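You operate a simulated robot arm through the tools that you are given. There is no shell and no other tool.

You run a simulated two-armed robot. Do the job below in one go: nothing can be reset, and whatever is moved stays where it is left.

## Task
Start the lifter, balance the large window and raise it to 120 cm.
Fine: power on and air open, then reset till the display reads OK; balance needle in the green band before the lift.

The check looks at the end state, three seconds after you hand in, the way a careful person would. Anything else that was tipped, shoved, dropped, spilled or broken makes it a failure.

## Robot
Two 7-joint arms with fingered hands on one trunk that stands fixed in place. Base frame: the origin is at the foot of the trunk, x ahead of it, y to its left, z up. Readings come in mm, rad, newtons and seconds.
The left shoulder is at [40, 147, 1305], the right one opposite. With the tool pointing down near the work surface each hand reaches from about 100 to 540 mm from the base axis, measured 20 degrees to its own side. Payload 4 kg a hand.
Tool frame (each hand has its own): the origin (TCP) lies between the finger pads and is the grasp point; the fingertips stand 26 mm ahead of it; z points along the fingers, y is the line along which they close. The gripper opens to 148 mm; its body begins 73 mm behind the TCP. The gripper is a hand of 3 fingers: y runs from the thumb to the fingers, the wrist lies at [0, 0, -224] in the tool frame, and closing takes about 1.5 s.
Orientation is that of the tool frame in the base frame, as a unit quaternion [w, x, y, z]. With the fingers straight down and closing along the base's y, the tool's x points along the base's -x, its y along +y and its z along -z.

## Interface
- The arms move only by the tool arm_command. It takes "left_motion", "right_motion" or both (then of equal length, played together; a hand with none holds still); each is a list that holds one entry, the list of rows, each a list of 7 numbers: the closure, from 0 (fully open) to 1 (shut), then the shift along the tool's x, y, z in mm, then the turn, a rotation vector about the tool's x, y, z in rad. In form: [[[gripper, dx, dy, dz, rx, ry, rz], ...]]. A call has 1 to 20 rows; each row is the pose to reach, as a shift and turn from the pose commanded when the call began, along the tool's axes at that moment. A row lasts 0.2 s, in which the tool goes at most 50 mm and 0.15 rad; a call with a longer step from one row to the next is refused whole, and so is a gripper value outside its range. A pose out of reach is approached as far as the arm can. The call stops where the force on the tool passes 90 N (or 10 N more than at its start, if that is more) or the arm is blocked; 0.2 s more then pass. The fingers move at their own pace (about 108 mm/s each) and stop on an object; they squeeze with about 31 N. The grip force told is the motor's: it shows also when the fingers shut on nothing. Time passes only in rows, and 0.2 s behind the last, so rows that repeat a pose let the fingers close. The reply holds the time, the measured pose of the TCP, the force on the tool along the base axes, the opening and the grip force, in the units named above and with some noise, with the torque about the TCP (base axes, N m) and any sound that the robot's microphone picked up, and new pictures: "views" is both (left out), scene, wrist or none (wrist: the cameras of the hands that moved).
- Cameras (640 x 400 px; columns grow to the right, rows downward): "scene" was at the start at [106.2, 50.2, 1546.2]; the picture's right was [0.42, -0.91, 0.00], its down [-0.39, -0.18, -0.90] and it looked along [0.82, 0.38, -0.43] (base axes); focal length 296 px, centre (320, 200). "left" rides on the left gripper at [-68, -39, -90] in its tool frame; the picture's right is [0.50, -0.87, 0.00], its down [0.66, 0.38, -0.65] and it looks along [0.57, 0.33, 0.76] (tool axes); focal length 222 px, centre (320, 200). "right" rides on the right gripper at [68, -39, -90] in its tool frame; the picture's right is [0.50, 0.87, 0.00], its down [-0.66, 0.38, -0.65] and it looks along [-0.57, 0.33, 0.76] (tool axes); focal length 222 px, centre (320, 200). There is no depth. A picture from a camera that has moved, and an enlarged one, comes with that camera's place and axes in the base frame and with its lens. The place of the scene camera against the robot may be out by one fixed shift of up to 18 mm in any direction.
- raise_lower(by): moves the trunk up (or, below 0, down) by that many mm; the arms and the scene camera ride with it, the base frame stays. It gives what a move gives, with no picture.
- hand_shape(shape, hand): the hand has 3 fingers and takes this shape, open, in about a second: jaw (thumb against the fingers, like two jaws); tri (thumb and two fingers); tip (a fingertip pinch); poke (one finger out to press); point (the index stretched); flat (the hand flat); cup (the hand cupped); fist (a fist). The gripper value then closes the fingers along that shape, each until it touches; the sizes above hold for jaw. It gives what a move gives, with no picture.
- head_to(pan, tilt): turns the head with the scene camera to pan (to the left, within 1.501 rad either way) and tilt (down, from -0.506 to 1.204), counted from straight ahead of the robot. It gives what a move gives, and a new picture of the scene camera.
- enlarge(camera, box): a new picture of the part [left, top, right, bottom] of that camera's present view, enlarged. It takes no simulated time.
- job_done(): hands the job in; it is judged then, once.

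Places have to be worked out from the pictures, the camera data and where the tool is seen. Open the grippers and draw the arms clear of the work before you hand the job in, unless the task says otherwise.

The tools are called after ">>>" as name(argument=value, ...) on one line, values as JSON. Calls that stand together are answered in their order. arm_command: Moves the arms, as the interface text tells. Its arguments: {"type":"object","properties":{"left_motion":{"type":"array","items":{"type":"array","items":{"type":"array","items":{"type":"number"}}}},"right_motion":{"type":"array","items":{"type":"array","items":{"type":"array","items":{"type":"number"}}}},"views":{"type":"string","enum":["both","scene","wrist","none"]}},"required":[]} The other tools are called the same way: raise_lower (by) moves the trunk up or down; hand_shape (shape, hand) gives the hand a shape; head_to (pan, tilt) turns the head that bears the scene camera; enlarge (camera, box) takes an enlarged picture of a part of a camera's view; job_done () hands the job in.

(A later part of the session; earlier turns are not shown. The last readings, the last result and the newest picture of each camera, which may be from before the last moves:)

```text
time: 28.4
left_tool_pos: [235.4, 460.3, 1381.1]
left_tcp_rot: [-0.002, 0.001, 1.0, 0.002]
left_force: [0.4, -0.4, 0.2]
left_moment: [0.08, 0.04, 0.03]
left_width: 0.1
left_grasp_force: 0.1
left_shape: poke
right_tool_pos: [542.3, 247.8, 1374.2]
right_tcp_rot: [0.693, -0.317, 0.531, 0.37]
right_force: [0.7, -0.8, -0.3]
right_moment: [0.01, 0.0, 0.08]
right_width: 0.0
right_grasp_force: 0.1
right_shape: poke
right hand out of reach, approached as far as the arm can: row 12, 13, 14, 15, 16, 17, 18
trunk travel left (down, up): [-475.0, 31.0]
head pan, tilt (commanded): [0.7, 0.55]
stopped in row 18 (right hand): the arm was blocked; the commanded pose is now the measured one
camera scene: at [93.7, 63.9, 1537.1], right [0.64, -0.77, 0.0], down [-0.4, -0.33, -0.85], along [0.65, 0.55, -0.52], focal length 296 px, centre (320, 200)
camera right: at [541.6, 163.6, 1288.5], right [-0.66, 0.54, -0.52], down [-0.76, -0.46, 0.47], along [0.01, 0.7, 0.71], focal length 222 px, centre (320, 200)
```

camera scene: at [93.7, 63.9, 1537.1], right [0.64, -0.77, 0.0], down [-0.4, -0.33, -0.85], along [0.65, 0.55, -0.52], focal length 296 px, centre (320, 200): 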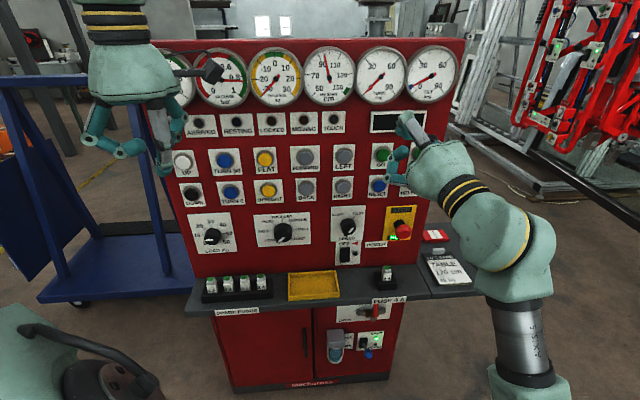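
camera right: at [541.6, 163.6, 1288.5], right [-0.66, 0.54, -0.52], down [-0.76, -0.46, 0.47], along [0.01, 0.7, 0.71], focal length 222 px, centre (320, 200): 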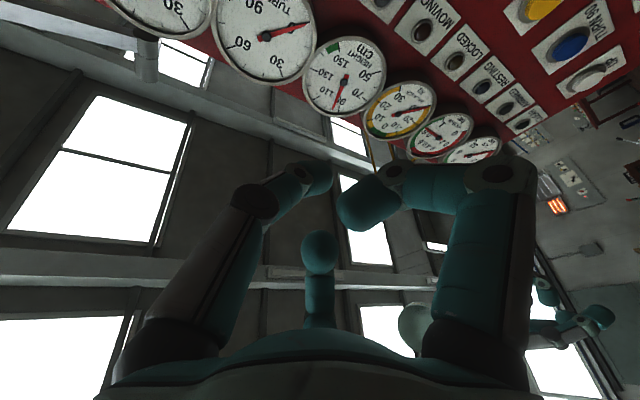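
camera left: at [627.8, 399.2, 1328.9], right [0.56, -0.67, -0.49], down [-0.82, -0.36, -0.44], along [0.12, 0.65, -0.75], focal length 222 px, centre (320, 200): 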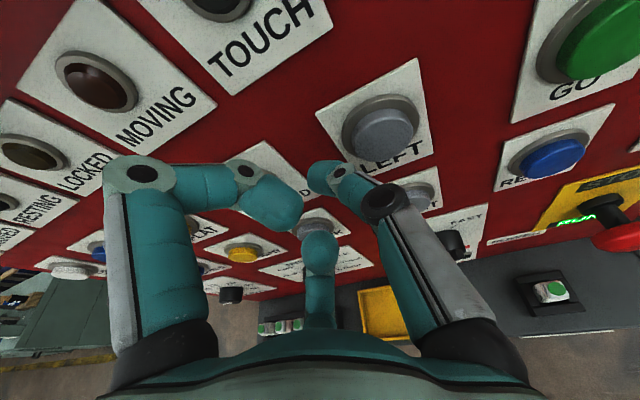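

The right arm got into an awkward posture (wrist far below its natural height) and was blocked. The arms naturally hold the wrist well above the shoulder, so the trunk should be lowered for panel work. First I return the right hand to pointing down at about (330, -150, 1418).

>>> arm_command(right_motion=[[[0, -9.2, -1.9, -26.7, 0.055, 0.103, 0.047], [0, -18.4, -3.8, -53.4, 0.11, 0.207, 0.095], [0, -27.6, -5.7, -80.1, 0.166, 0.31, 0.142], [0, -36.8, -7.7, -106.8, 0.221, 0.413, 0.189], [0, -45.9, -9.6, -133.4, 0.276, 0.517, 0.236], [0, -55.1, -11.5, -160.1, 0.331, 0.62, 0.284], [0, -64.3, -13.4, -186.8, 0.386, 0.723, 0.331], [0, -73.5, -15.3, -213.5, 0.442, 0.827, 0.378], [0, -82.7, -17.2, -240.2, 0.497, 0.93, 0.425], [0, -91.9, -19.1, -266.9, 0.552, 1.034, 0.473], [0, -101.1, -21, -293.6, 0.607, 1.137, 0.52], [0, -110.3, -23, -320.3, 0.662, 1.24, 0.567], [0, -119.4, -24.9, -347, 0.717, 1.344, 0.614], [0, -128.6, -26.8, -373.6, 0.773, 1.447, 0.662], [0, -137.8, -28.7, -400.3, 0.828, 1.55, 0.709], [0, -147, -30.6, -427, 0.883, 1.654, 0.756]]], views="both")

```text
time: 31.8
left_tool_pos: [231.7, 464.4, 1381.0]
left_tcp_rot: [-0.001, 0.002, 1.0, 0.0]
left_force: [-0.6, 0.3, 0.3]
left_moment: [0.02, -0.01, 0.05]
left_width: 0.1
left_grasp_force: 0.0
left_shape: poke
right_tool_pos: [329.5, -144.5, 1419.5]
right_tcp_rot: [-0.001, -0.001, 1.0, -0.001]
right_force: [0.1, -0.7, 0.1]
right_moment: [0.03, 0.03, 0.03]
right_width: 0.3
right_grasp_force: 0.0
right_shape: poke
right hand out of reach, approached as far as the arm can: row 1, 2, 3, 4
trunk travel left (down, up): [-475.0, 31.0]
head pan, tilt (commanded): [0.7, 0.55]
camera scene: at [91.0, 68.7, 1537.1], right [0.64, -0.76, 0.0], down [-0.4, -0.34, -0.85], along [0.65, 0.55, -0.52], focal length 296 px, centre (320, 200)
camera right: at [261.4, -185.5, 1509.3], right [-0.5, 0.86, 0.0], down [0.66, 0.38, 0.65], along [0.56, 0.33, -0.76], focal length 222 px, centre (320, 200)
```

scene: 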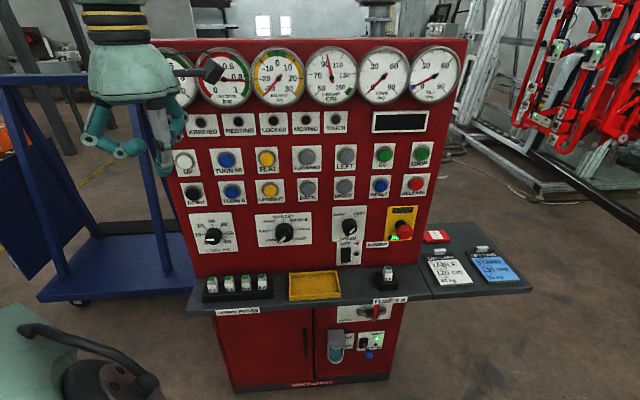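
right: 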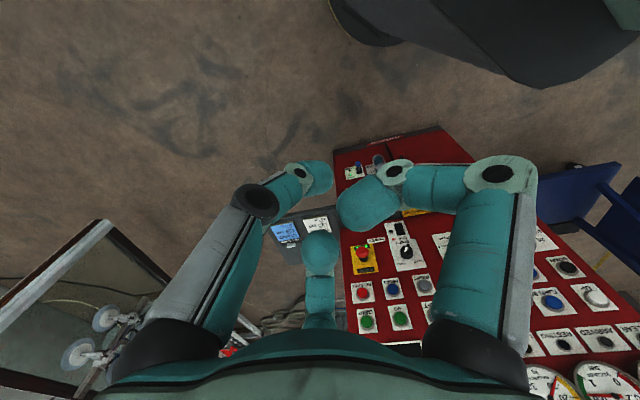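

Both hands point down, clear of the panel. I'll lower the trunk by 200 mm and view the panel again for a vertical-baseline measurement.

>>> raise_lower(by=-200)

>>> head_to(pan=0.7, tilt=0.3)

```text
time: 34.0
left_tool_pos: [232.7, 465.9, 1179.5]
left_tcp_rot: [0.0, 0.001, 1.0, 0.0]
left_force: [-0.2, -0.4, 0.3]
left_moment: [0.02, 0.0, -0.01]
left_width: 0.1
left_grasp_force: 0.0
left_shape: poke
right_tool_pos: [328.9, -143.9, 1220.0]
right_tcp_rot: [0.0, -0.001, 1.0, 0.001]
right_force: [-0.4, 0.0, 0.0]
right_moment: [-0.02, -0.03, -0.01]
right_width: 0.2
right_grasp_force: 0.0
right_shape: poke
trunk travel left (down, up): [-275.0, 231.0]
head pan, tilt (commanded): [0.7, 0.55]
```

```text
time: 34.8
left_tool_pos: [232.5, 465.2, 1178.7]
left_tcp_rot: [0.0, 0.001, 1.0, 0.0]
left_force: [0.5, -0.1, -0.4]
left_moment: [0.01, -0.01, -0.01]
left_width: 0.1
left_grasp_force: 0.0
left_shape: poke
right_tool_pos: [329.6, -143.7, 1219.4]
right_tcp_rot: [0.0, -0.001, 1.0, 0.0]
right_force: [0.4, -1.2, 0.7]
right_moment: [-0.03, 0.03, 0.01]
right_width: 0.1
right_grasp_force: 0.1
right_shape: poke
trunk travel left (down, up): [-275.0, 231.0]
head pan, tilt (commanded): [0.7, 0.3]
camera scene: at [94.0, 71.8, 1359.4], right [0.64, -0.76, 0.0], down [-0.23, -0.19, -0.95], along [0.73, 0.62, -0.3], focal length 296 px, centre (320, 200)
```

scene: 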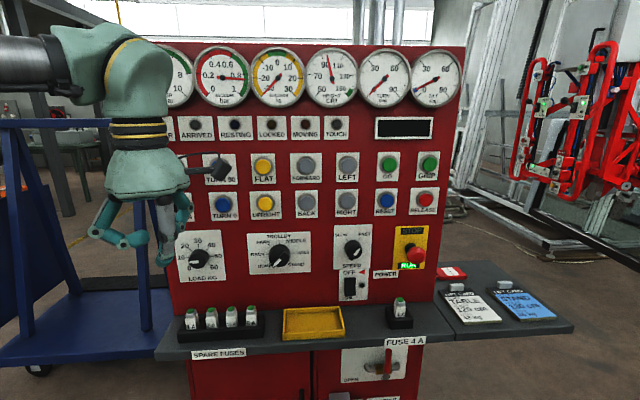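

Clear so far. Lower another 200 mm and look again.

>>> raise_lower(by=-200)

>>> head_to(pan=0.7, tilt=0.1)

>>> enlarge(camera="scene", box=[320, 100, 520, 225])

>>> enlarge(camera="scene", box=[300, 200, 500, 325])

>>> enlarge(camera="scene", box=[140, 150, 340, 275])

```text
time: 36.9
left_tool_pos: [232.4, 465.9, 978.8]
left_tcp_rot: [0.001, 0.001, 1.0, 0.0]
left_force: [-0.2, -1.0, 0.1]
left_moment: [0.03, 0.02, 0.01]
left_width: 0.4
left_grasp_force: 0.1
left_shape: poke
right_tool_pos: [329.2, -143.4, 1018.7]
right_tcp_rot: [0.001, -0.001, 1.0, 0.0]
right_force: [-0.1, 0.1, -1.0]
right_moment: [0.03, -0.02, 0.01]
right_width: 0.0
right_grasp_force: 0.2
right_shape: poke
trunk travel left (down, up): [-75.0, 431.0]
head pan, tilt (commanded): [0.7, 0.3]
```

```text
time: 37.6
left_tool_pos: [232.2, 466.0, 978.5]
left_tcp_rot: [0.0, 0.001, 1.0, 0.0]
left_force: [-0.2, -0.3, 0.1]
left_moment: [0.02, -0.02, -0.02]
left_width: 0.0
left_grasp_force: 0.0
left_shape: poke
right_tool_pos: [330.4, -144.0, 1018.2]
right_tcp_rot: [0.0, -0.001, 1.0, 0.0]
right_force: [0.5, -0.3, -0.8]
right_moment: [-0.02, -0.04, 0.0]
right_width: 0.0
right_grasp_force: 0.0
right_shape: poke
trunk travel left (down, up): [-75.0, 431.0]
head pan, tilt (commanded): [0.7, 0.099]
camera scene: at [93.0, 71.0, 1177.3], right [0.64, -0.76, 0.0], down [-0.08, -0.06, -0.99], along [0.76, 0.64, -0.1], focal length 296 px, centre (320, 200)
```

scene: 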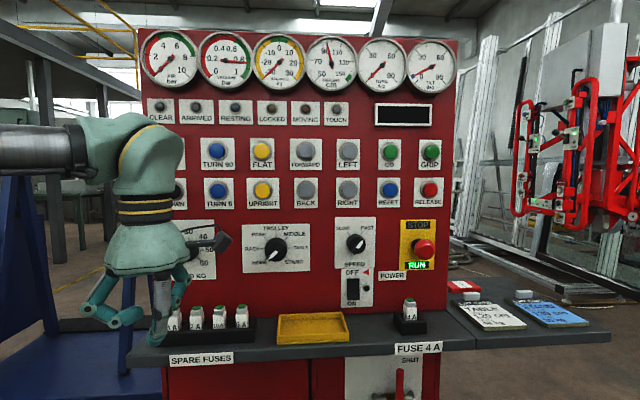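

```text
3.20 times, centred on (420, 162) of scene
camera zoom: at [93.0, 71.0, 1177.3], right [0.64, -0.76, 0.0], down [-0.08, -0.06, -0.99], along [0.76, 0.64, -0.1], focal length 947 px, centre (0, 320)
```

zoom: 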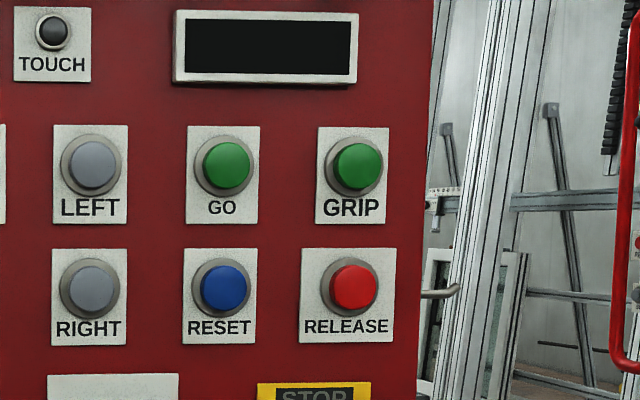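

```text
3.20 times, centred on (400, 262) of scene
camera zoom: at [93.0, 71.0, 1177.3], right [0.64, -0.76, 0.0], down [-0.08, -0.06, -0.99], along [0.76, 0.64, -0.1], focal length 947 px, centre (64, 0)
```

zoom: 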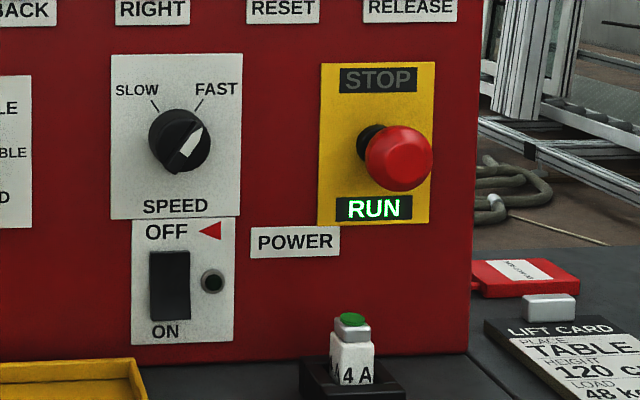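

```text
3.20 times, centred on (240, 212) of scene
camera zoom: at [93.0, 71.0, 1177.3], right [0.64, -0.76, 0.0], down [-0.08, -0.06, -0.99], along [0.76, 0.64, -0.1], focal length 947 px, centre (576, 160)
```

zoom: 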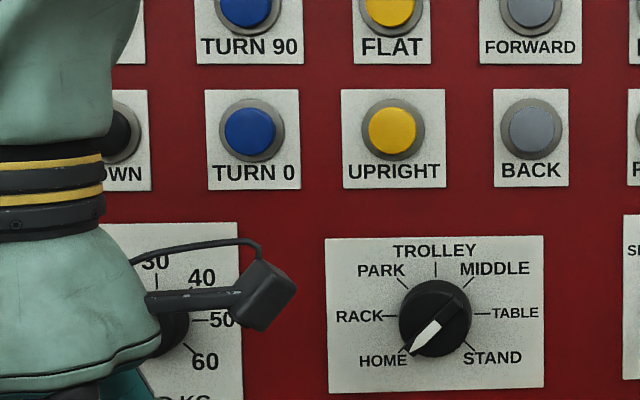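

The view is now clear: SPEED points to FAST, PLACE to HOME, power rocker OFF. From three heights I get a panel plane facing 45° (n = (0.707, 0.707)), face about 850–860 mm along n; RESET at n 847, e 254, z 1128 (e along panel to the right); the power rocker's ON end at e 165, z 847; the shelf top is near z 795 with its front edge at n 712. Now I rotate the right hand toward the panel about its wrist, still far away (TCP ~(488, 14, 1242)).

>>> arm_command(right_motion=[[[0, -13.2, 13.2, -18.7, -0.051, -0.124, -0.051], [0, -26.3, 26.3, -37.3, -0.102, -0.247, -0.102], [0, -39.5, 39.5, -56, -0.154, -0.371, -0.154], [0, -52.7, 52.7, -74.7, -0.205, -0.494, -0.205], [0, -65.8, 65.8, -93.3, -0.256, -0.618, -0.256], [0, -79, 79, -112, -0.307, -0.741, -0.307], [0, -92.2, 92.2, -130.7, -0.358, -0.865, -0.358], [0, -105.3, 105.3, -149.3, -0.409, -0.988, -0.409], [0, -118.5, 118.5, -168, -0.461, -1.112, -0.461], [0, -131.7, 131.7, -186.7, -0.512, -1.235, -0.512], [0, -144.8, 144.8, -205.3, -0.563, -1.359, -0.563], [0, -158, 158, -224, -0.614, -1.482, -0.614]]], views="both")

```text
time: 40.2
left_tool_pos: [232.6, 465.4, 978.0]
left_tcp_rot: [0.0, 0.0, 1.0, -0.001]
left_force: [0.7, 1.0, -0.7]
left_moment: [0.0, 0.0, -0.03]
left_width: 0.0
left_grasp_force: 0.0
left_shape: poke
right_tool_pos: [488.2, 16.9, 1242.5]
right_tcp_rot: [0.654, -0.271, 0.652, 0.271]
right_force: [0.1, -0.2, 1.0]
right_moment: [-0.03, 0.01, -0.01]
right_width: 0.3
right_grasp_force: 0.1
right_shape: poke
trunk travel left (down, up): [-75.0, 431.0]
head pan, tilt (commanded): [0.7, 0.099]
camera scene: at [93.9, 71.3, 1177.2], right [0.64, -0.77, 0.0], down [-0.08, -0.06, -0.99], along [0.76, 0.64, -0.1], focal length 296 px, centre (320, 200)
camera right: at [452.6, -77.6, 1173.7], right [-0.61, 0.61, -0.5], down [-0.73, -0.2, 0.65], along [0.3, 0.77, 0.57], focal length 222 px, centre (320, 200)
```

scene: 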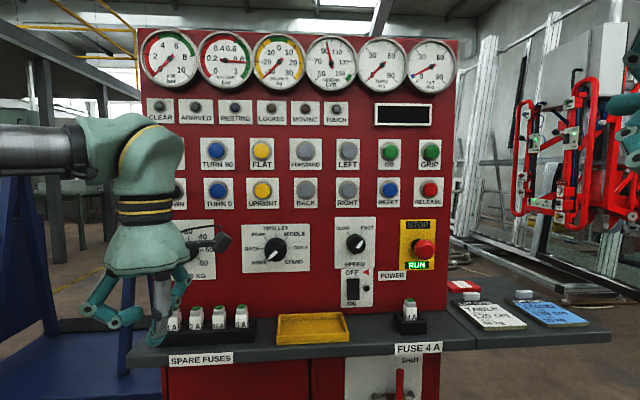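
right: 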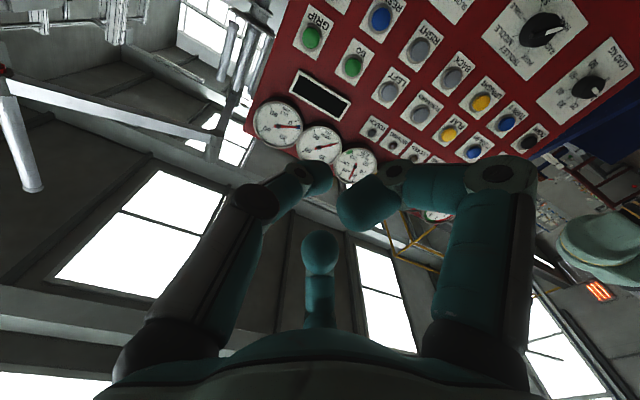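

The right hand reached the wanted pose exactly (tool z along the panel normal, tool x down). Next I move it nearer: n 600, e 200, z 1100, pitched down 0.4 rad, to test reach before pressing power.

>>> arm_command(right_motion=[[[0, 17.7, 16.6, 30.4, 0, 0.05, 0], [0, 35.5, 33.2, 60.8, 0, 0.1, 0], [0, 53.2, 49.9, 91.1, 0, 0.15, 0], [0, 71, 66.5, 121.5, 0, 0.2, 0], [0, 88.7, 83.1, 151.9, 0, 0.25, 0], [0, 106.5, 99.7, 182.2, 0, 0.3, 0], [0, 124.2, 116.4, 212.6, 0, 0.35, 0], [0, 142, 133, 243, 0, 0.4, 0]]], views="both")

```text
time: 42.0
left_tool_pos: [233.2, 465.5, 978.4]
left_tcp_rot: [0.0, 0.0, 1.0, -0.001]
left_force: [0.1, -0.1, 0.4]
left_moment: [-0.03, 0.02, 0.0]
left_width: 0.0
left_grasp_force: 0.0
left_shape: poke
right_tool_pos: [564.1, 282.3, 1100.5]
right_tcp_rot: [0.51, -0.32, 0.77, 0.211]
right_force: [0.2, 0.7, -0.5]
right_moment: [0.0, 0.0, -0.01]
right_width: 0.4
right_grasp_force: 0.0
right_shape: poke
trunk travel left (down, up): [-75.0, 431.0]
head pan, tilt (commanded): [0.7, 0.099]
camera scene: at [92.9, 72.3, 1177.2], right [0.64, -0.76, 0.0], down [-0.08, -0.07, -0.99], along [0.76, 0.64, -0.1], focal length 296 px, centre (320, 200)
camera right: at [515.0, 175.1, 1072.8], right [-0.75, 0.47, -0.46], down [-0.51, 0.02, 0.86], along [0.42, 0.88, 0.22], focal length 222 px, centre (320, 200)
```

scene: 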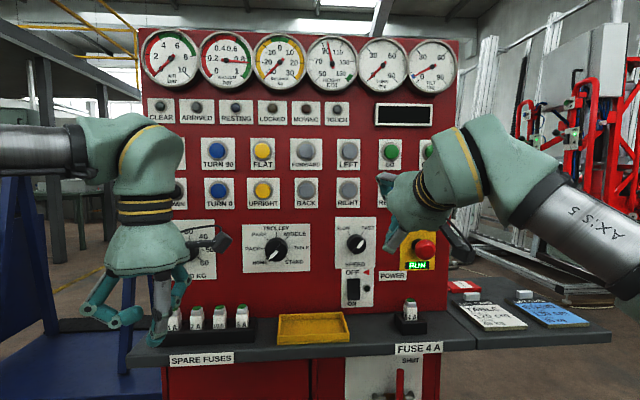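
right: 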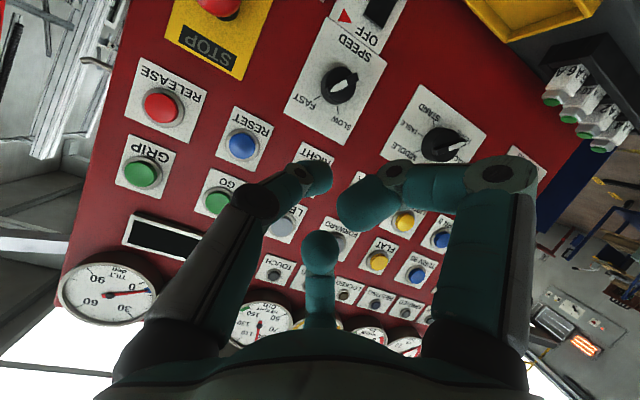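

The reach works. From the right wrist pictures the panel face is about n 830–840 and the scene view needs about +10 mm in e. I'll move the fingertip in front of the POWER rocker's ON end (e≈172, z≈853), pitched down 0.7 rad to clear the tray and shelf, stopping about 80 mm short.

>>> arm_command(right_motion=[[[0, 19.5, 3.4, 27.2, 0, 0.0375, 0], [0, 39, 6.8, 54.5, 0, 0.075, 0], [0, 58.5, 10.1, 81.7, 0, 0.1125, 0], [0, 78, 13.5, 109, 0, 0.15, 0], [0, 97.4, 16.9, 136.2, 0, 0.1875, 0], [0, 116.9, 20.3, 163.4, 0, 0.225, 0], [0, 136.4, 23.6, 190.7, 0, 0.2625, 0], [0, 155.9, 27, 217.9, 0, 0.3, 0]]], views="both")

>>> enlarge(camera="scene", box=[300, 200, 500, 325])

>>> enlarge(camera="right", box=[220, 60, 460, 210])

```text
time: 43.9
left_tool_pos: [233.3, 465.9, 978.6]
left_tcp_rot: [0.0, 0.001, 1.0, -0.001]
left_force: [0.2, 0.2, -0.4]
left_moment: [-0.01, -0.01, -0.02]
left_width: 0.0
left_grasp_force: 0.1
left_shape: poke
right_tool_pos: [612.3, 316.3, 900.0]
right_tcp_rot: [0.397, -0.347, 0.834, 0.164]
right_force: [0.0, 0.3, 0.2]
right_moment: [-0.01, -0.01, 0.04]
right_width: 0.0
right_grasp_force: 0.0
right_shape: poke
right hand out of reach, approached as far as the arm can: row 4, 5, 6, 7, 8
trunk travel left (down, up): [-75.0, 431.0]
head pan, tilt (commanded): [0.7, 0.099]
camera scene: at [92.4, 72.0, 1177.3], right [0.64, -0.76, 0.0], down [-0.08, -0.06, -0.99], along [0.76, 0.64, -0.1], focal length 296 px, centre (320, 200)
camera right: at [560.9, 207.9, 904.0], right [-0.84, 0.39, -0.39], down [-0.33, 0.2, 0.92], along [0.44, 0.9, -0.04], focal length 222 px, centre (320, 200)
```

scene: 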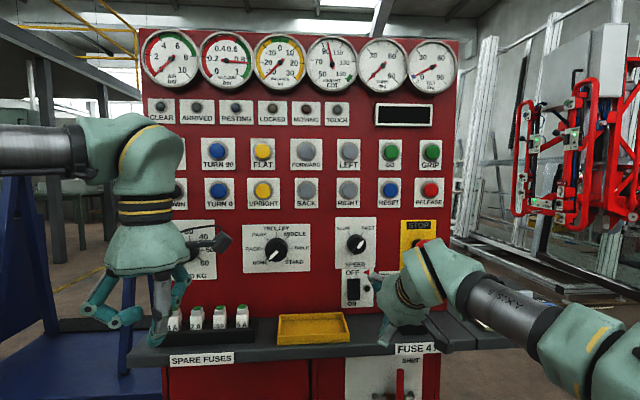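
right: 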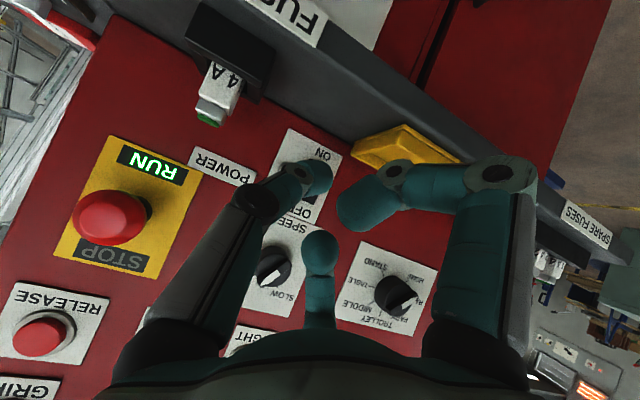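

```text
3.20 times, centred on (400, 262) of scene
camera zoom: at [92.4, 72.0, 1177.3], right [0.64, -0.76, 0.0], down [-0.08, -0.06, -0.99], along [0.76, 0.64, -0.1], focal length 947 px, centre (64, 0)
```

zoom: 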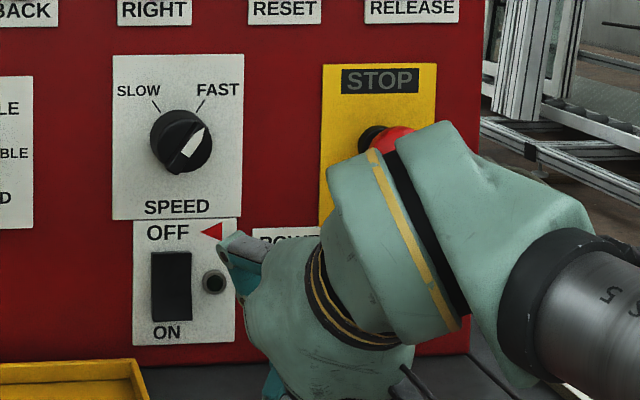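

```text
2.67 times, centred on (340, 135) of right
camera zoom: at [560.9, 207.9, 904.0], right [-0.84, 0.39, -0.39], down [-0.33, 0.2, 0.92], along [0.44, 0.9, -0.04], focal length 592 px, centre (267, 373)
```

zoom: 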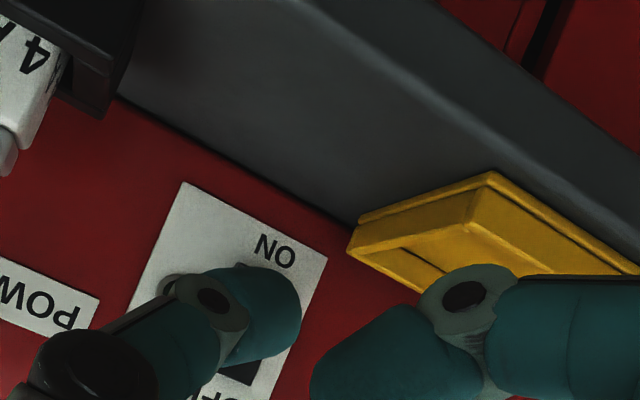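

The right arm tops out about 80 mm short here (wrist 580 mm from its shoulder), so the right arm can't reach the panel, but the left shoulder is nearer: with the trunk low it should reach everything. I'll retract the right arm to the right side, pointing down.

>>> arm_command(right_motion=[[[0, 20.2, -13.4, -36.5, 0.022, 0.052, 0.046], [0, 40.4, -26.9, -73, 0.044, 0.105, 0.092], [0, 60.6, -40.3, -109.5, 0.065, 0.157, 0.137], [0, 80.9, -53.8, -146, 0.087, 0.21, 0.183], [0, 101.1, -67.2, -182.4, 0.109, 0.262, 0.229], [0, 121.3, -80.6, -218.9, 0.131, 0.315, 0.275], [0, 141.5, -94.1, -255.4, 0.152, 0.367, 0.32], [0, 161.7, -107.5, -291.9, 0.174, 0.42, 0.366], [0, 181.9, -120.9, -328.4, 0.196, 0.472, 0.412], [0, 202.1, -134.4, -364.9, 0.218, 0.525, 0.458], [0, 222.3, -147.8, -401.4, 0.239, 0.577, 0.504], [0, 242.6, -161.3, -437.9, 0.261, 0.63, 0.549], [0, 262.8, -174.7, -474.3, 0.283, 0.682, 0.595], [0, 283, -188.1, -510.8, 0.305, 0.735, 0.641], [0, 303.2, -201.6, -547.3, 0.327, 0.787, 0.687], [0, 323.4, -215, -583.8, 0.348, 0.84, 0.732]]], views="scene")

```text
time: 47.2
left_tool_pos: [230.7, 464.3, 979.2]
left_tcp_rot: [0.001, 0.001, 1.0, 0.0]
left_force: [-0.1, 0.1, 0.0]
left_moment: [-0.01, -0.02, 0.01]
left_width: 0.1
left_grasp_force: 0.0
left_shape: poke
right_tool_pos: [299.4, -297.8, 1028.1]
right_tcp_rot: [-0.007, -0.001, 1.0, -0.007]
right_force: [-0.6, -0.1, 0.3]
right_moment: [0.02, 0.02, -0.04]
right_width: 0.1
right_grasp_force: 0.0
right_shape: poke
trunk travel left (down, up): [-75.0, 431.0]
head pan, tilt (commanded): [0.7, 0.099]
camera scene: at [91.9, 70.3, 1177.5], right [0.64, -0.76, 0.0], down [-0.08, -0.06, -1.0], along [0.76, 0.64, -0.1], focal length 296 px, centre (320, 200)
```

scene: 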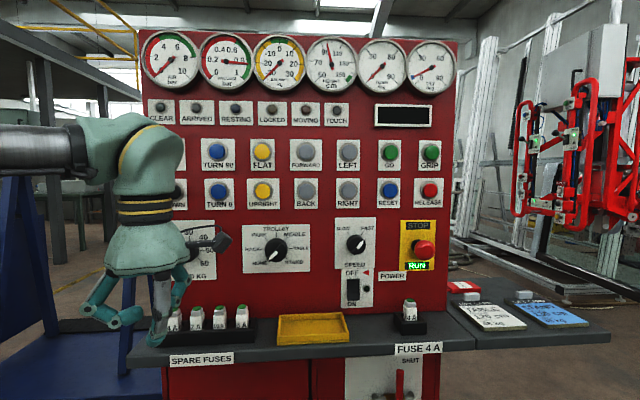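

The right arm is parked and the panel is free. Now I rotate the left hand toward the panel with the camera on top, to about n 620, e 50, z 1150, pitched down 0.3 rad (200 mm short of the panel).

>>> arm_command(left_motion=[[[0, -20.2, -5.1, -14.3, -0.041, -0.1, -0.056], [0, -40.5, -10.3, -28.5, -0.083, -0.2, -0.112], [0, -60.7, -15.4, -42.8, -0.124, -0.3, -0.169], [0, -80.9, -20.5, -57, -0.166, -0.4, -0.225], [0, -101.2, -25.6, -71.3, -0.207, -0.5, -0.281], [0, -121.4, -30.8, -85.5, -0.249, -0.601, -0.337], [0, -141.6, -35.9, -99.8, -0.29, -0.701, -0.394], [0, -161.9, -41, -114, -0.332, -0.801, -0.45], [0, -182.1, -46.1, -128.3, -0.373, -0.901, -0.506], [0, -202.3, -51.3, -142.5, -0.415, -1.001, -0.562], [0, -222.6, -56.4, -156.8, -0.456, -1.101, -0.618], [0, -242.8, -61.5, -171, -0.498, -1.201, -0.675]]], views="both")

```text
time: 49.9
left_tool_pos: [475.5, 403.3, 1149.1]
left_tcp_rot: [0.549, -0.308, 0.743, 0.226]
left_force: [-0.1, 0.4, -0.1]
left_moment: [-0.01, 0.02, -0.03]
left_width: 0.0
left_grasp_force: 0.1
left_shape: poke
right_tool_pos: [302.5, -298.7, 1026.6]
right_tcp_rot: [-0.006, -0.001, 1.0, -0.006]
right_force: [0.1, -0.5, 0.5]
right_moment: [0.0, 0.0, 0.01]
right_width: 0.0
right_grasp_force: 0.0
right_shape: poke
trunk travel left (down, up): [-75.0, 431.0]
head pan, tilt (commanded): [0.7, 0.099]
camera scene: at [94.0, 70.6, 1177.2], right [0.64, -0.76, 0.0], down [-0.08, -0.06, -0.99], along [0.76, 0.64, -0.1], focal length 296 px, centre (320, 200)
camera left: at [457.1, 327.9, 1240.5], right [0.51, -0.72, -0.48], down [-0.85, -0.31, -0.43], along [0.16, 0.62, -0.76], focal length 222 px, centre (320, 200)
```

scene: 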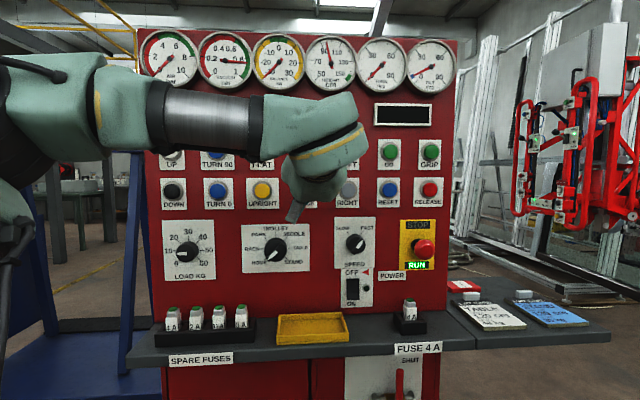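
left: 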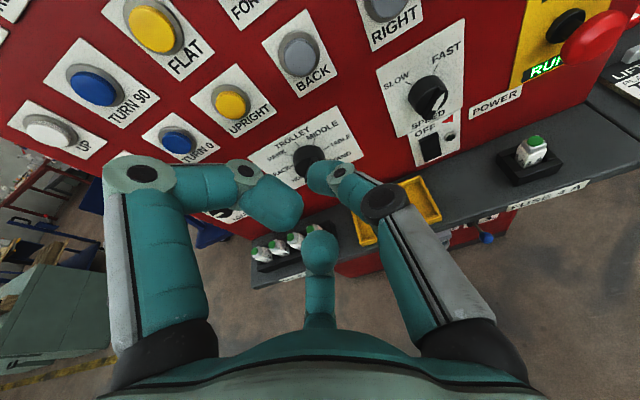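

The left hand reaches precisely, with its camera above the finger. I'll now bring the fingertip near the POWER rocker's ON end, turned 0.2 rad to the right and pitched down 0.5 rad, stopping about 75 mm short.

>>> arm_command(left_motion=[[[0, 23.4, -11.6, 19.7, 0.018, 0.02, 0.008], [0, 46.8, -23.2, 39.4, 0.037, 0.04, 0.016], [0, 70.3, -34.8, 59.1, 0.055, 0.06, 0.023], [0, 93.7, -46.4, 78.8, 0.074, 0.08, 0.031], [0, 117.1, -58, 98.5, 0.092, 0.1, 0.039], [0, 140.5, -69.6, 118.2, 0.11, 0.12, 0.047], [0, 163.9, -81.2, 137.9, 0.129, 0.14, 0.055], [0, 187.4, -92.8, 157.6, 0.147, 0.16, 0.062], [0, 210.8, -104.4, 177.3, 0.166, 0.18, 0.07], [0, 234.2, -116, 197, 0.184, 0.2, 0.078]]], views="both")

>>> enlarge(camera="scene", box=[260, 200, 460, 325])

>>> enlarge(camera="left", box=[240, 60, 440, 185])

```text
time: 52.0
left_tool_pos: [642.3, 405.5, 867.0]
left_tcp_rot: [0.489, -0.247, 0.824, 0.146]
left_force: [-0.3, -0.1, 0.2]
left_moment: [-0.02, 0.03, 0.03]
left_width: 0.0
left_grasp_force: 0.0
left_shape: poke
right_tool_pos: [301.2, -297.3, 1027.3]
right_tcp_rot: [-0.006, -0.001, 1.0, -0.007]
right_force: [-0.6, 0.2, 0.4]
right_moment: [-0.02, -0.05, 0.02]
right_width: 0.0
right_grasp_force: 0.0
right_shape: poke
trunk travel left (down, up): [-75.0, 431.0]
head pan, tilt (commanded): [0.7, 0.099]
camera scene: at [93.8, 71.2, 1177.2], right [0.64, -0.76, 0.0], down [-0.08, -0.06, -0.99], along [0.76, 0.64, -0.1], focal length 296 px, centre (320, 200)
camera left: at [625.9, 346.5, 969.8], right [0.28, -0.86, -0.44], down [-0.95, -0.17, -0.26], along [0.15, 0.49, -0.86], focal length 222 px, centre (320, 200)
```

scene: 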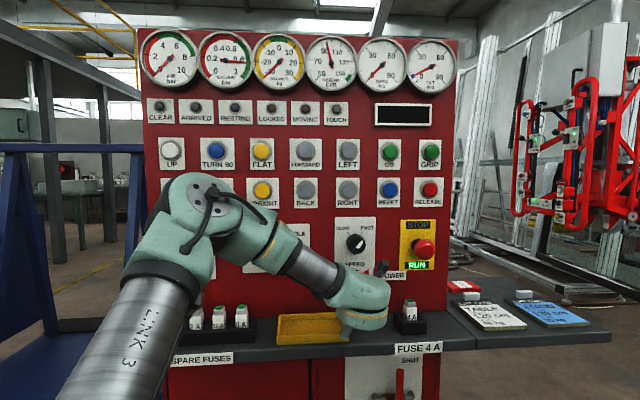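
left: 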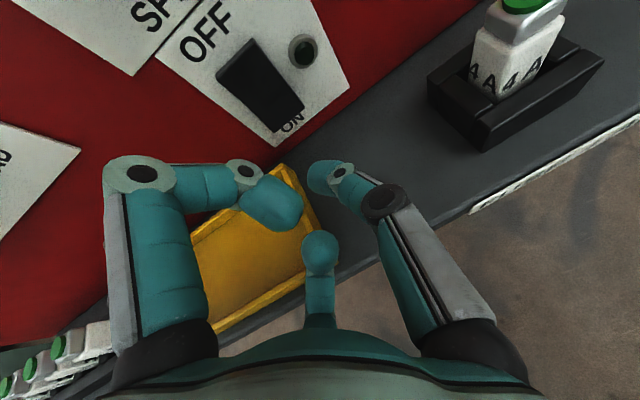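

```text
3.20 times, centred on (360, 262) of scene
camera zoom: at [93.8, 71.2, 1177.2], right [0.64, -0.76, 0.0], down [-0.08, -0.06, -0.99], along [0.76, 0.64, -0.1], focal length 947 px, centre (192, 0)
```

zoom: 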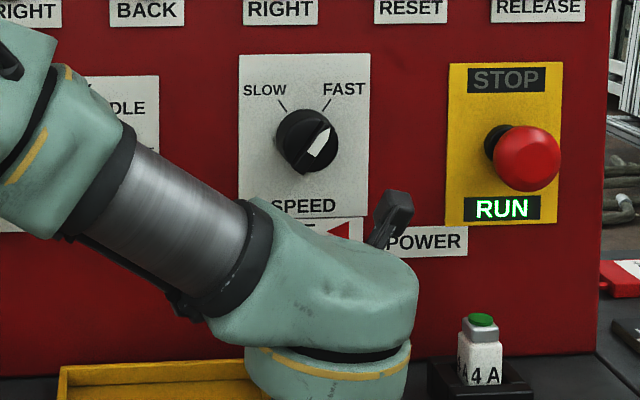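

```text
3.20 times, centred on (340, 122) of left
camera zoom: at [625.9, 346.5, 969.8], right [0.28, -0.86, -0.44], down [-0.95, -0.17, -0.26], along [0.15, 0.49, -0.86], focal length 711 px, centre (256, 448)
```

zoom: 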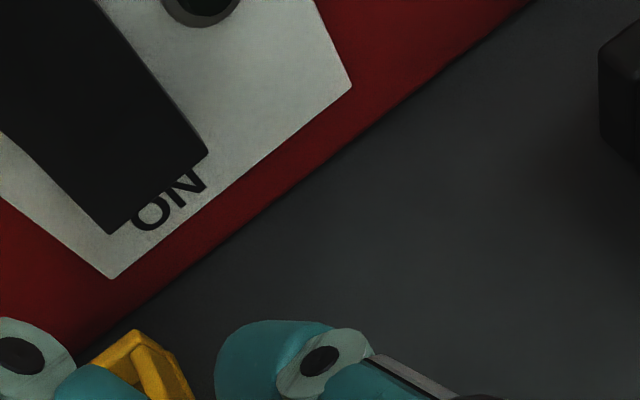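

The finger is about 70 mm in front of the rocker: tip at n 767, e 173, z 852; the rocker's ON edge is near e 168, z 838, n ~838. I'll go 55 mm forward along the panel normal and look.

>>> arm_command(left_motion=[[[0, -6, 3.8, 12, 0, 0, 0], [0, -12, 7.6, 24, 0, 0, 0], [0, -18, 11.3, 36, 0, 0, 0], [0, -23.7, 15, 47.6, 0, 0, 0]]], views="wrist")

>>> enlarge(camera="left", box=[240, 80, 400, 180])

```text
time: 53.0
left_tool_pos: [677.6, 448.5, 865.4]
left_tcp_rot: [0.488, -0.247, 0.824, 0.146]
left_force: [-0.5, 0.1, -0.4]
left_moment: [-0.03, -0.02, -0.02]
left_width: 0.0
left_grasp_force: 0.0
left_shape: poke
right_tool_pos: [299.8, -297.3, 1026.9]
right_tcp_rot: [-0.005, -0.001, 1.0, -0.006]
right_force: [0.0, -1.2, 0.2]
right_moment: [-0.02, 0.0, -0.03]
right_width: 0.0
right_grasp_force: 0.1
right_shape: poke
trunk travel left (down, up): [-75.0, 431.0]
head pan, tilt (commanded): [0.7, 0.099]
camera left: at [660.8, 388.3, 967.8], right [0.28, -0.86, -0.44], down [-0.95, -0.17, -0.26], along [0.15, 0.49, -0.86], focal length 222 px, centre (320, 200)
```

left: 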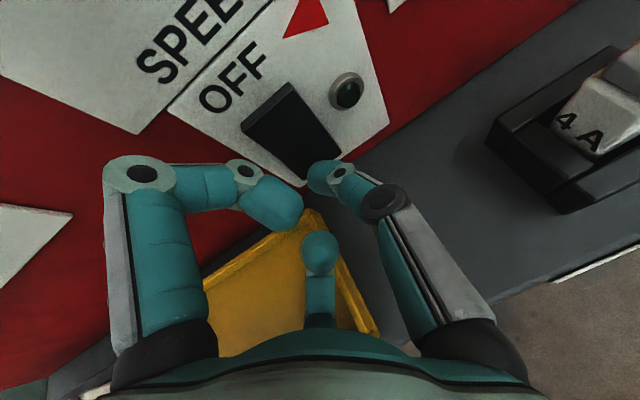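

```text
4.00 times, centred on (320, 130) of left
camera zoom: at [660.8, 388.3, 967.8], right [0.28, -0.86, -0.44], down [-0.95, -0.17, -0.26], along [0.15, 0.49, -0.86], focal length 888 px, centre (320, 480)
```

zoom: 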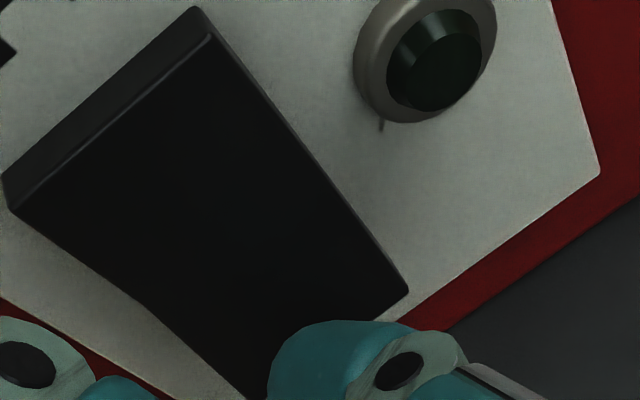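

Two wrist views place the rocker's ON end corner at n 823, e 186, z 849 (so centre e≈169; ON half z 849–878). My tip is at n 822, z 851, a bit low; I'll back off, lift 9 mm, and press forward in small steps.

>>> arm_command(left_motion=[[[0, -2.5, -4.4, -14.3, 0, 0, 0], [0, -4.8, -3.4, -10, 0, 0, 0], [0, -7.2, -2.4, -5.7, 0, 0, 0], [0, -9.5, -1.4, -1.4, 0, 0, 0], [0, -10.9, -0.8, 1.2, 0, 0, 0], [0, -12.3, -0.2, 3.8, 0, 0, 0], [0, -13.7, 0.4, 6.3, 0, 0, 0]]], views="wrist")

>>> enlarge(camera="left", box=[240, 80, 400, 180])

```text
time: 54.6
left_tool_pos: [686.6, 448.8, 875.0]
left_tcp_rot: [0.486, -0.246, 0.826, 0.146]
left_force: [-23.3, -23.3, -5.5]
left_moment: [-0.28, 0.32, -0.06]
left_width: 0.0
left_grasp_force: 0.0
left_shape: poke
right_tool_pos: [297.6, -300.9, 1027.7]
right_tcp_rot: [-0.005, -0.002, 1.0, -0.005]
right_force: [-0.3, 0.7, 1.0]
right_moment: [-0.01, 0.0, 0.01]
right_width: 0.2
right_grasp_force: 0.1
right_shape: poke
trunk travel left (down, up): [-75.0, 431.0]
head pan, tilt (commanded): [0.7, 0.099]
heard: click
camera left: at [668.1, 390.2, 977.2], right [0.27, -0.86, -0.44], down [-0.95, -0.17, -0.26], along [0.15, 0.49, -0.86], focal length 222 px, centre (320, 200)
```

left: 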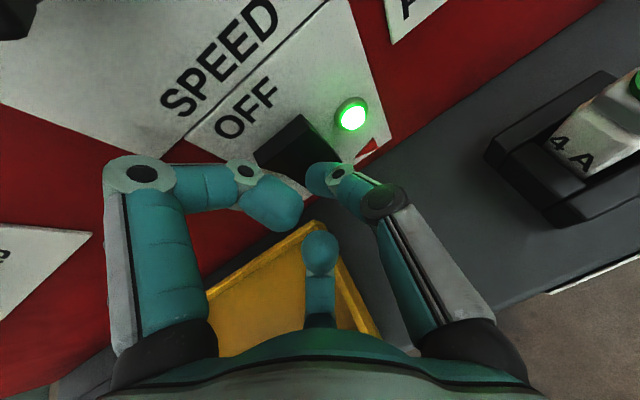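

```text
4.00 times, centred on (320, 130) of left
camera zoom: at [668.1, 390.2, 977.2], right [0.27, -0.86, -0.44], down [-0.95, -0.17, -0.26], along [0.15, 0.49, -0.86], focal length 888 px, centre (320, 480)
```

zoom: 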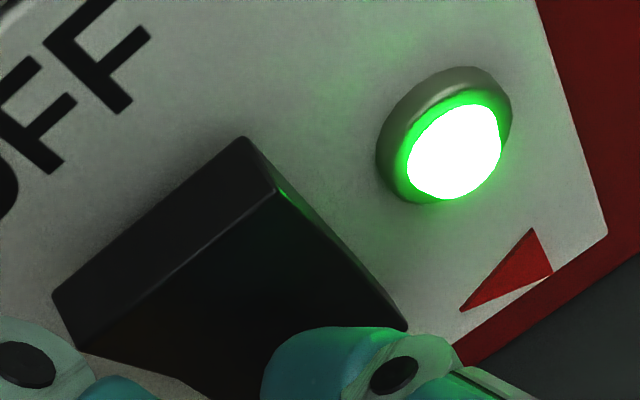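

Click, and the power lamp is green with the marker at ON. I'll back the finger off 90 mm and look at the whole panel.

>>> arm_command(left_motion=[[[0, 9.4, -4, -17.2, 0, 0, 0], [0, 18.8, -8.1, -34.4, 0, 0, 0], [0, 28.2, -12.1, -51.6, 0, 0, 0], [0, 37.6, -16.2, -68.8, 0, 0, 0], [0, 42.3, -18.2, -77.4, 0, 0, 0]]], views="scene")

>>> enlarge(camera="scene", box=[130, 20, 330, 145])

>>> enlarge(camera="scene", box=[280, 20, 480, 145])

```text
time: 55.9
left_tool_pos: [624.4, 390.9, 875.2]
left_tcp_rot: [0.488, -0.248, 0.824, 0.147]
left_force: [-0.7, 0.3, 0.8]
left_moment: [0.0, -0.02, -0.01]
left_width: 0.1
left_grasp_force: 0.0
left_shape: poke
right_tool_pos: [300.2, -297.0, 1027.1]
right_tcp_rot: [-0.005, -0.001, 1.0, -0.006]
right_force: [-0.6, 0.8, -1.1]
right_moment: [0.02, 0.02, 0.01]
right_width: 0.0
right_grasp_force: 0.1
right_shape: poke
trunk travel left (down, up): [-75.0, 431.0]
head pan, tilt (commanded): [0.7, 0.099]
camera scene: at [93.0, 70.9, 1177.3], right [0.64, -0.76, 0.0], down [-0.08, -0.06, -0.99], along [0.76, 0.64, -0.1], focal length 296 px, centre (320, 200)
```

scene: 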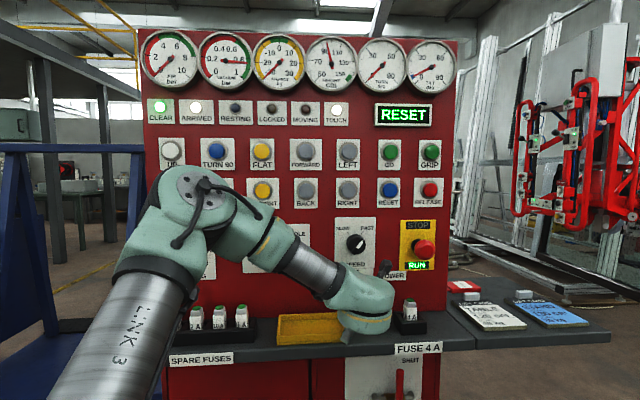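

```text
3.20 times, centred on (230, 82) of scene
camera zoom: at [93.0, 70.9, 1177.3], right [0.64, -0.76, 0.0], down [-0.08, -0.06, -0.99], along [0.76, 0.64, -0.1], focal length 947 px, centre (608, 576)
```

zoom: 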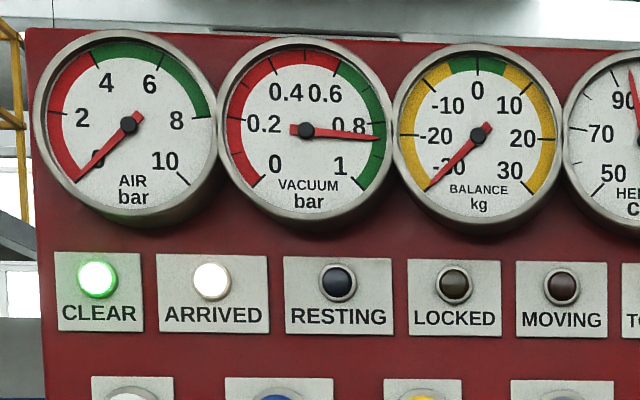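

```text
3.20 times, centred on (380, 82) of scene
camera zoom: at [93.0, 70.9, 1177.3], right [0.64, -0.76, 0.0], down [-0.08, -0.06, -0.99], along [0.76, 0.64, -0.1], focal length 947 px, centre (128, 576)
```

zoom: 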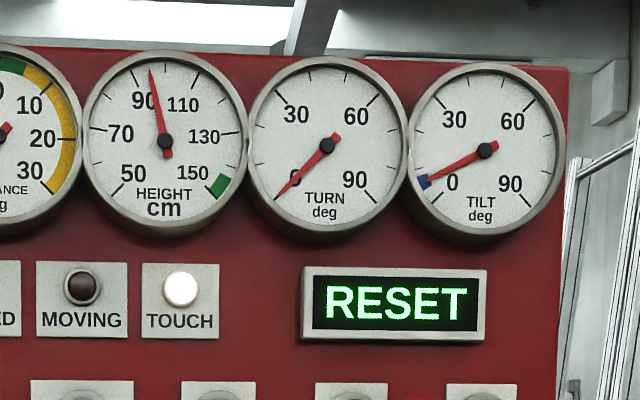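

Display shows RESET; CLEAR, ARRIVED, TOUCH lamps lit. Air is at 0 bar, so next is the air valve beneath the shelf. I'll tilt the head down to see it.

>>> head_to(pan=0.45, tilt=0.6)

>>> enlarge(camera="scene", box=[250, 120, 450, 245])

```text
time: 56.8
left_tool_pos: [626.9, 390.5, 874.0]
left_tcp_rot: [0.488, -0.248, 0.824, 0.147]
left_force: [-0.9, 0.4, 0.1]
left_moment: [0.01, -0.03, -0.01]
left_width: 0.0
left_grasp_force: 0.1
left_shape: poke
right_tool_pos: [301.8, -297.5, 1026.7]
right_tcp_rot: [-0.006, 0.0, 1.0, -0.006]
right_force: [-0.3, -0.7, 0.1]
right_moment: [0.03, 0.03, 0.04]
right_width: 0.1
right_grasp_force: 0.1
right_shape: poke
trunk travel left (down, up): [-75.0, 431.0]
head pan, tilt (commanded): [0.45, 0.6]
camera scene: at [102.2, 50.1, 1131.2], right [0.44, -0.9, 0.0], down [-0.51, -0.25, -0.83], along [0.74, 0.36, -0.56], focal length 296 px, centre (320, 200)
```

scene: 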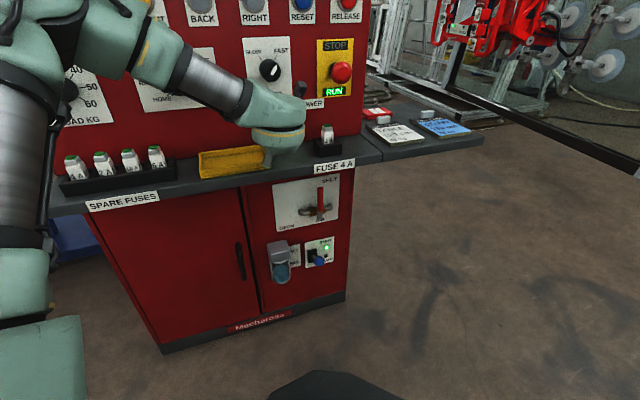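

```text
3.20 times, centred on (350, 182) of scene
camera zoom: at [102.2, 50.1, 1131.2], right [0.44, -0.9, 0.0], down [-0.51, -0.25, -0.83], along [0.74, 0.36, -0.56], focal length 947 px, centre (224, 256)
```

zoom: 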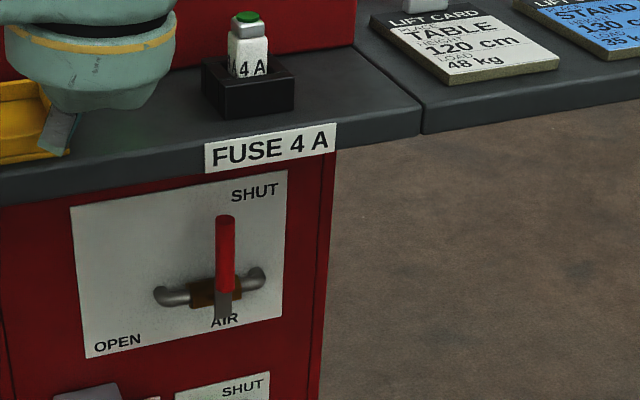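

The air lever points up (SHUT), pivot near n 786, e 282, z 590, lever top at z ~680; OPEN is to the left, so the lever must be swung left. It lies under the shelf, so I need the trunk at its lowest. First I pull the left hand back clear of the shelf.

>>> arm_command(left_motion=[[[0, 14.1, -6.1, -25.8, 0, 0, 0], [0, 28.2, -12.1, -51.6, 0, 0, 0], [0, 42.3, -18.2, -77.4, 0, 0, 0], [0, 56.4, -24.2, -103.2, 0, 0, 0], [0, 70.5, -30.3, -129, 0, 0, 0]]], views="none")

>>> raise_lower(by=-75)

>>> head_to(pan=0.5, tilt=0.5)

```text
time: 58.0
left_tool_pos: [516.9, 284.4, 875.3]
left_tcp_rot: [0.488, -0.248, 0.824, 0.146]
left_force: [1.1, 0.3, 0.5]
left_moment: [-0.01, 0.01, 0.0]
left_width: 0.2
left_grasp_force: 0.0
left_shape: poke
right_tool_pos: [300.2, -297.1, 1027.7]
right_tcp_rot: [-0.007, -0.001, 1.0, -0.005]
right_force: [-0.3, -0.1, 0.6]
right_moment: [0.03, 0.01, 0.01]
right_width: 0.0
right_grasp_force: 0.0
right_shape: poke
trunk travel left (down, up): [-75.0, 431.0]
head pan, tilt (commanded): [0.45, 0.6]
```

```text
time: 59.1
left_tool_pos: [517.5, 284.6, 801.8]
left_tcp_rot: [0.489, -0.248, 0.824, 0.147]
left_force: [0.1, -0.5, -0.3]
left_moment: [0.01, 0.01, 0.01]
left_width: 0.0
left_grasp_force: 0.0
left_shape: poke
right_tool_pos: [300.5, -297.3, 953.4]
right_tcp_rot: [-0.007, -0.001, 1.0, -0.006]
right_force: [0.1, -0.4, -0.1]
right_moment: [0.01, 0.0, 0.02]
right_width: 0.0
right_grasp_force: 0.1
right_shape: poke
trunk travel left (down, up): [0.0, 506.0]
head pan, tilt (commanded): [0.45, 0.6]
```

```text
time: 59.8
left_tool_pos: [517.7, 284.2, 801.7]
left_tcp_rot: [0.488, -0.248, 0.824, 0.147]
left_force: [-0.1, 0.3, -0.7]
left_moment: [0.01, 0.02, 0.02]
left_width: 0.0
left_grasp_force: 0.1
left_shape: poke
right_tool_pos: [300.0, -297.2, 952.4]
right_tcp_rot: [-0.006, -0.002, 1.0, -0.006]
right_force: [-0.1, 0.3, -0.1]
right_moment: [0.02, -0.06, 0.01]
right_width: 0.1
right_grasp_force: 0.0
right_shape: poke
trunk travel left (down, up): [0.0, 506.0]
head pan, tilt (commanded): [0.499, 0.499]
camera scene: at [102.5, 55.1, 1067.1], right [0.48, -0.88, 0.0], down [-0.42, -0.23, -0.88], along [0.77, 0.42, -0.48], focal length 296 px, centre (320, 200)
```

scene: 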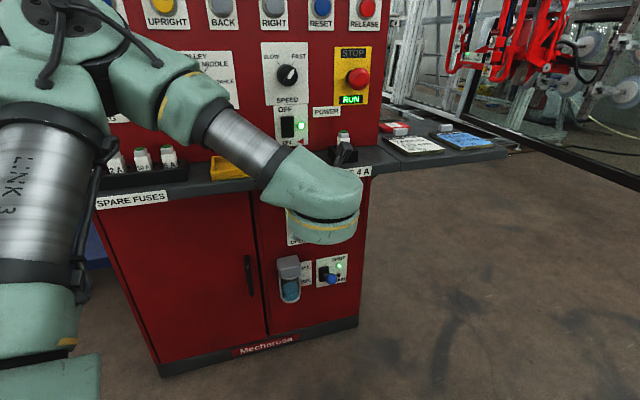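

With the trunk at its lowest, I test whether the left hand can go low and to the right: TCP n 640, e 300, z 700, with yaw 0.4 and pitch 0.35, still in front of the shelf edge.

>>> arm_command(left_motion=[[[0, 6, -16.8, 19.4, 0.026, -0.021, 0.012], [0, 12.1, -33.6, 38.8, 0.052, -0.043, 0.024], [0, 18.1, -50.4, 58.2, 0.078, -0.064, 0.035], [0, 24.2, -67.1, 77.6, 0.104, -0.086, 0.047], [0, 30.2, -83.9, 97, 0.13, -0.107, 0.059], [0, 36.3, -100.7, 116.4, 0.156, -0.129, 0.071], [0, 42.3, -117.5, 135.8, 0.182, -0.15, 0.083]]], views="both")

```text
time: 61.4
left_tool_pos: [685.1, 291.9, 764.1]
left_tcp_rot: [0.536, -0.158, 0.823, 0.1]
left_force: [-0.3, -0.6, -0.1]
left_moment: [0.03, 0.04, 0.0]
left_width: 0.0
left_grasp_force: 0.2
left_shape: poke
left hand out of reach, approached as far as the arm can: row 2, 3, 4, 5, 6, 7
right_tool_pos: [300.4, -297.2, 953.7]
right_tcp_rot: [-0.007, -0.001, 1.0, -0.006]
right_force: [-0.3, -0.2, -0.4]
right_moment: [-0.01, 0.01, -0.02]
right_width: 0.0
right_grasp_force: 0.1
right_shape: poke
trunk travel left (down, up): [0.0, 506.0]
head pan, tilt (commanded): [0.499, 0.499]
camera scene: at [102.7, 55.1, 1067.1], right [0.48, -0.88, 0.0], down [-0.42, -0.23, -0.88], along [0.77, 0.42, -0.48], focal length 296 px, centre (320, 200)
camera left: at [647.5, 235.2, 862.2], right [0.13, -0.88, -0.45], down [-0.94, 0.03, -0.33], along [0.31, 0.47, -0.83], focal length 222 px, centre (320, 200)
```

scene: 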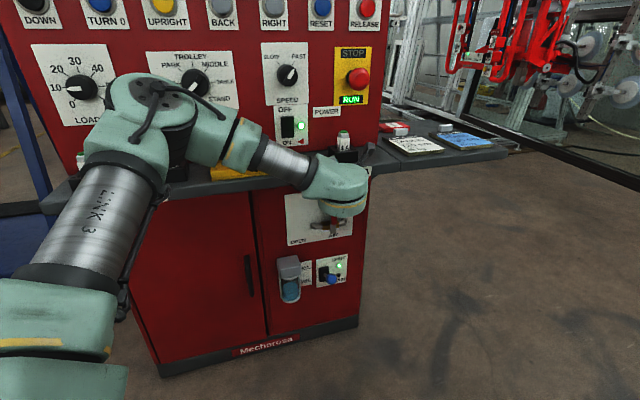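
left: 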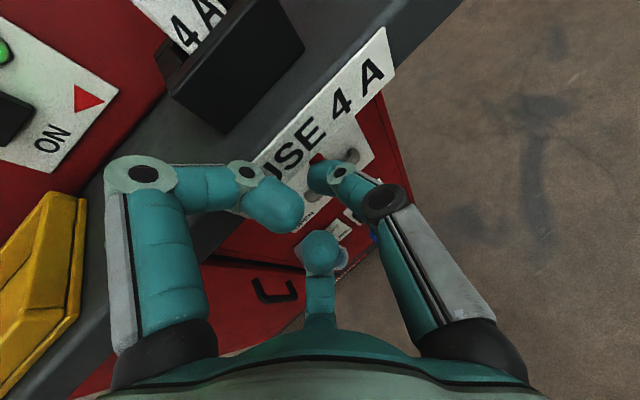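

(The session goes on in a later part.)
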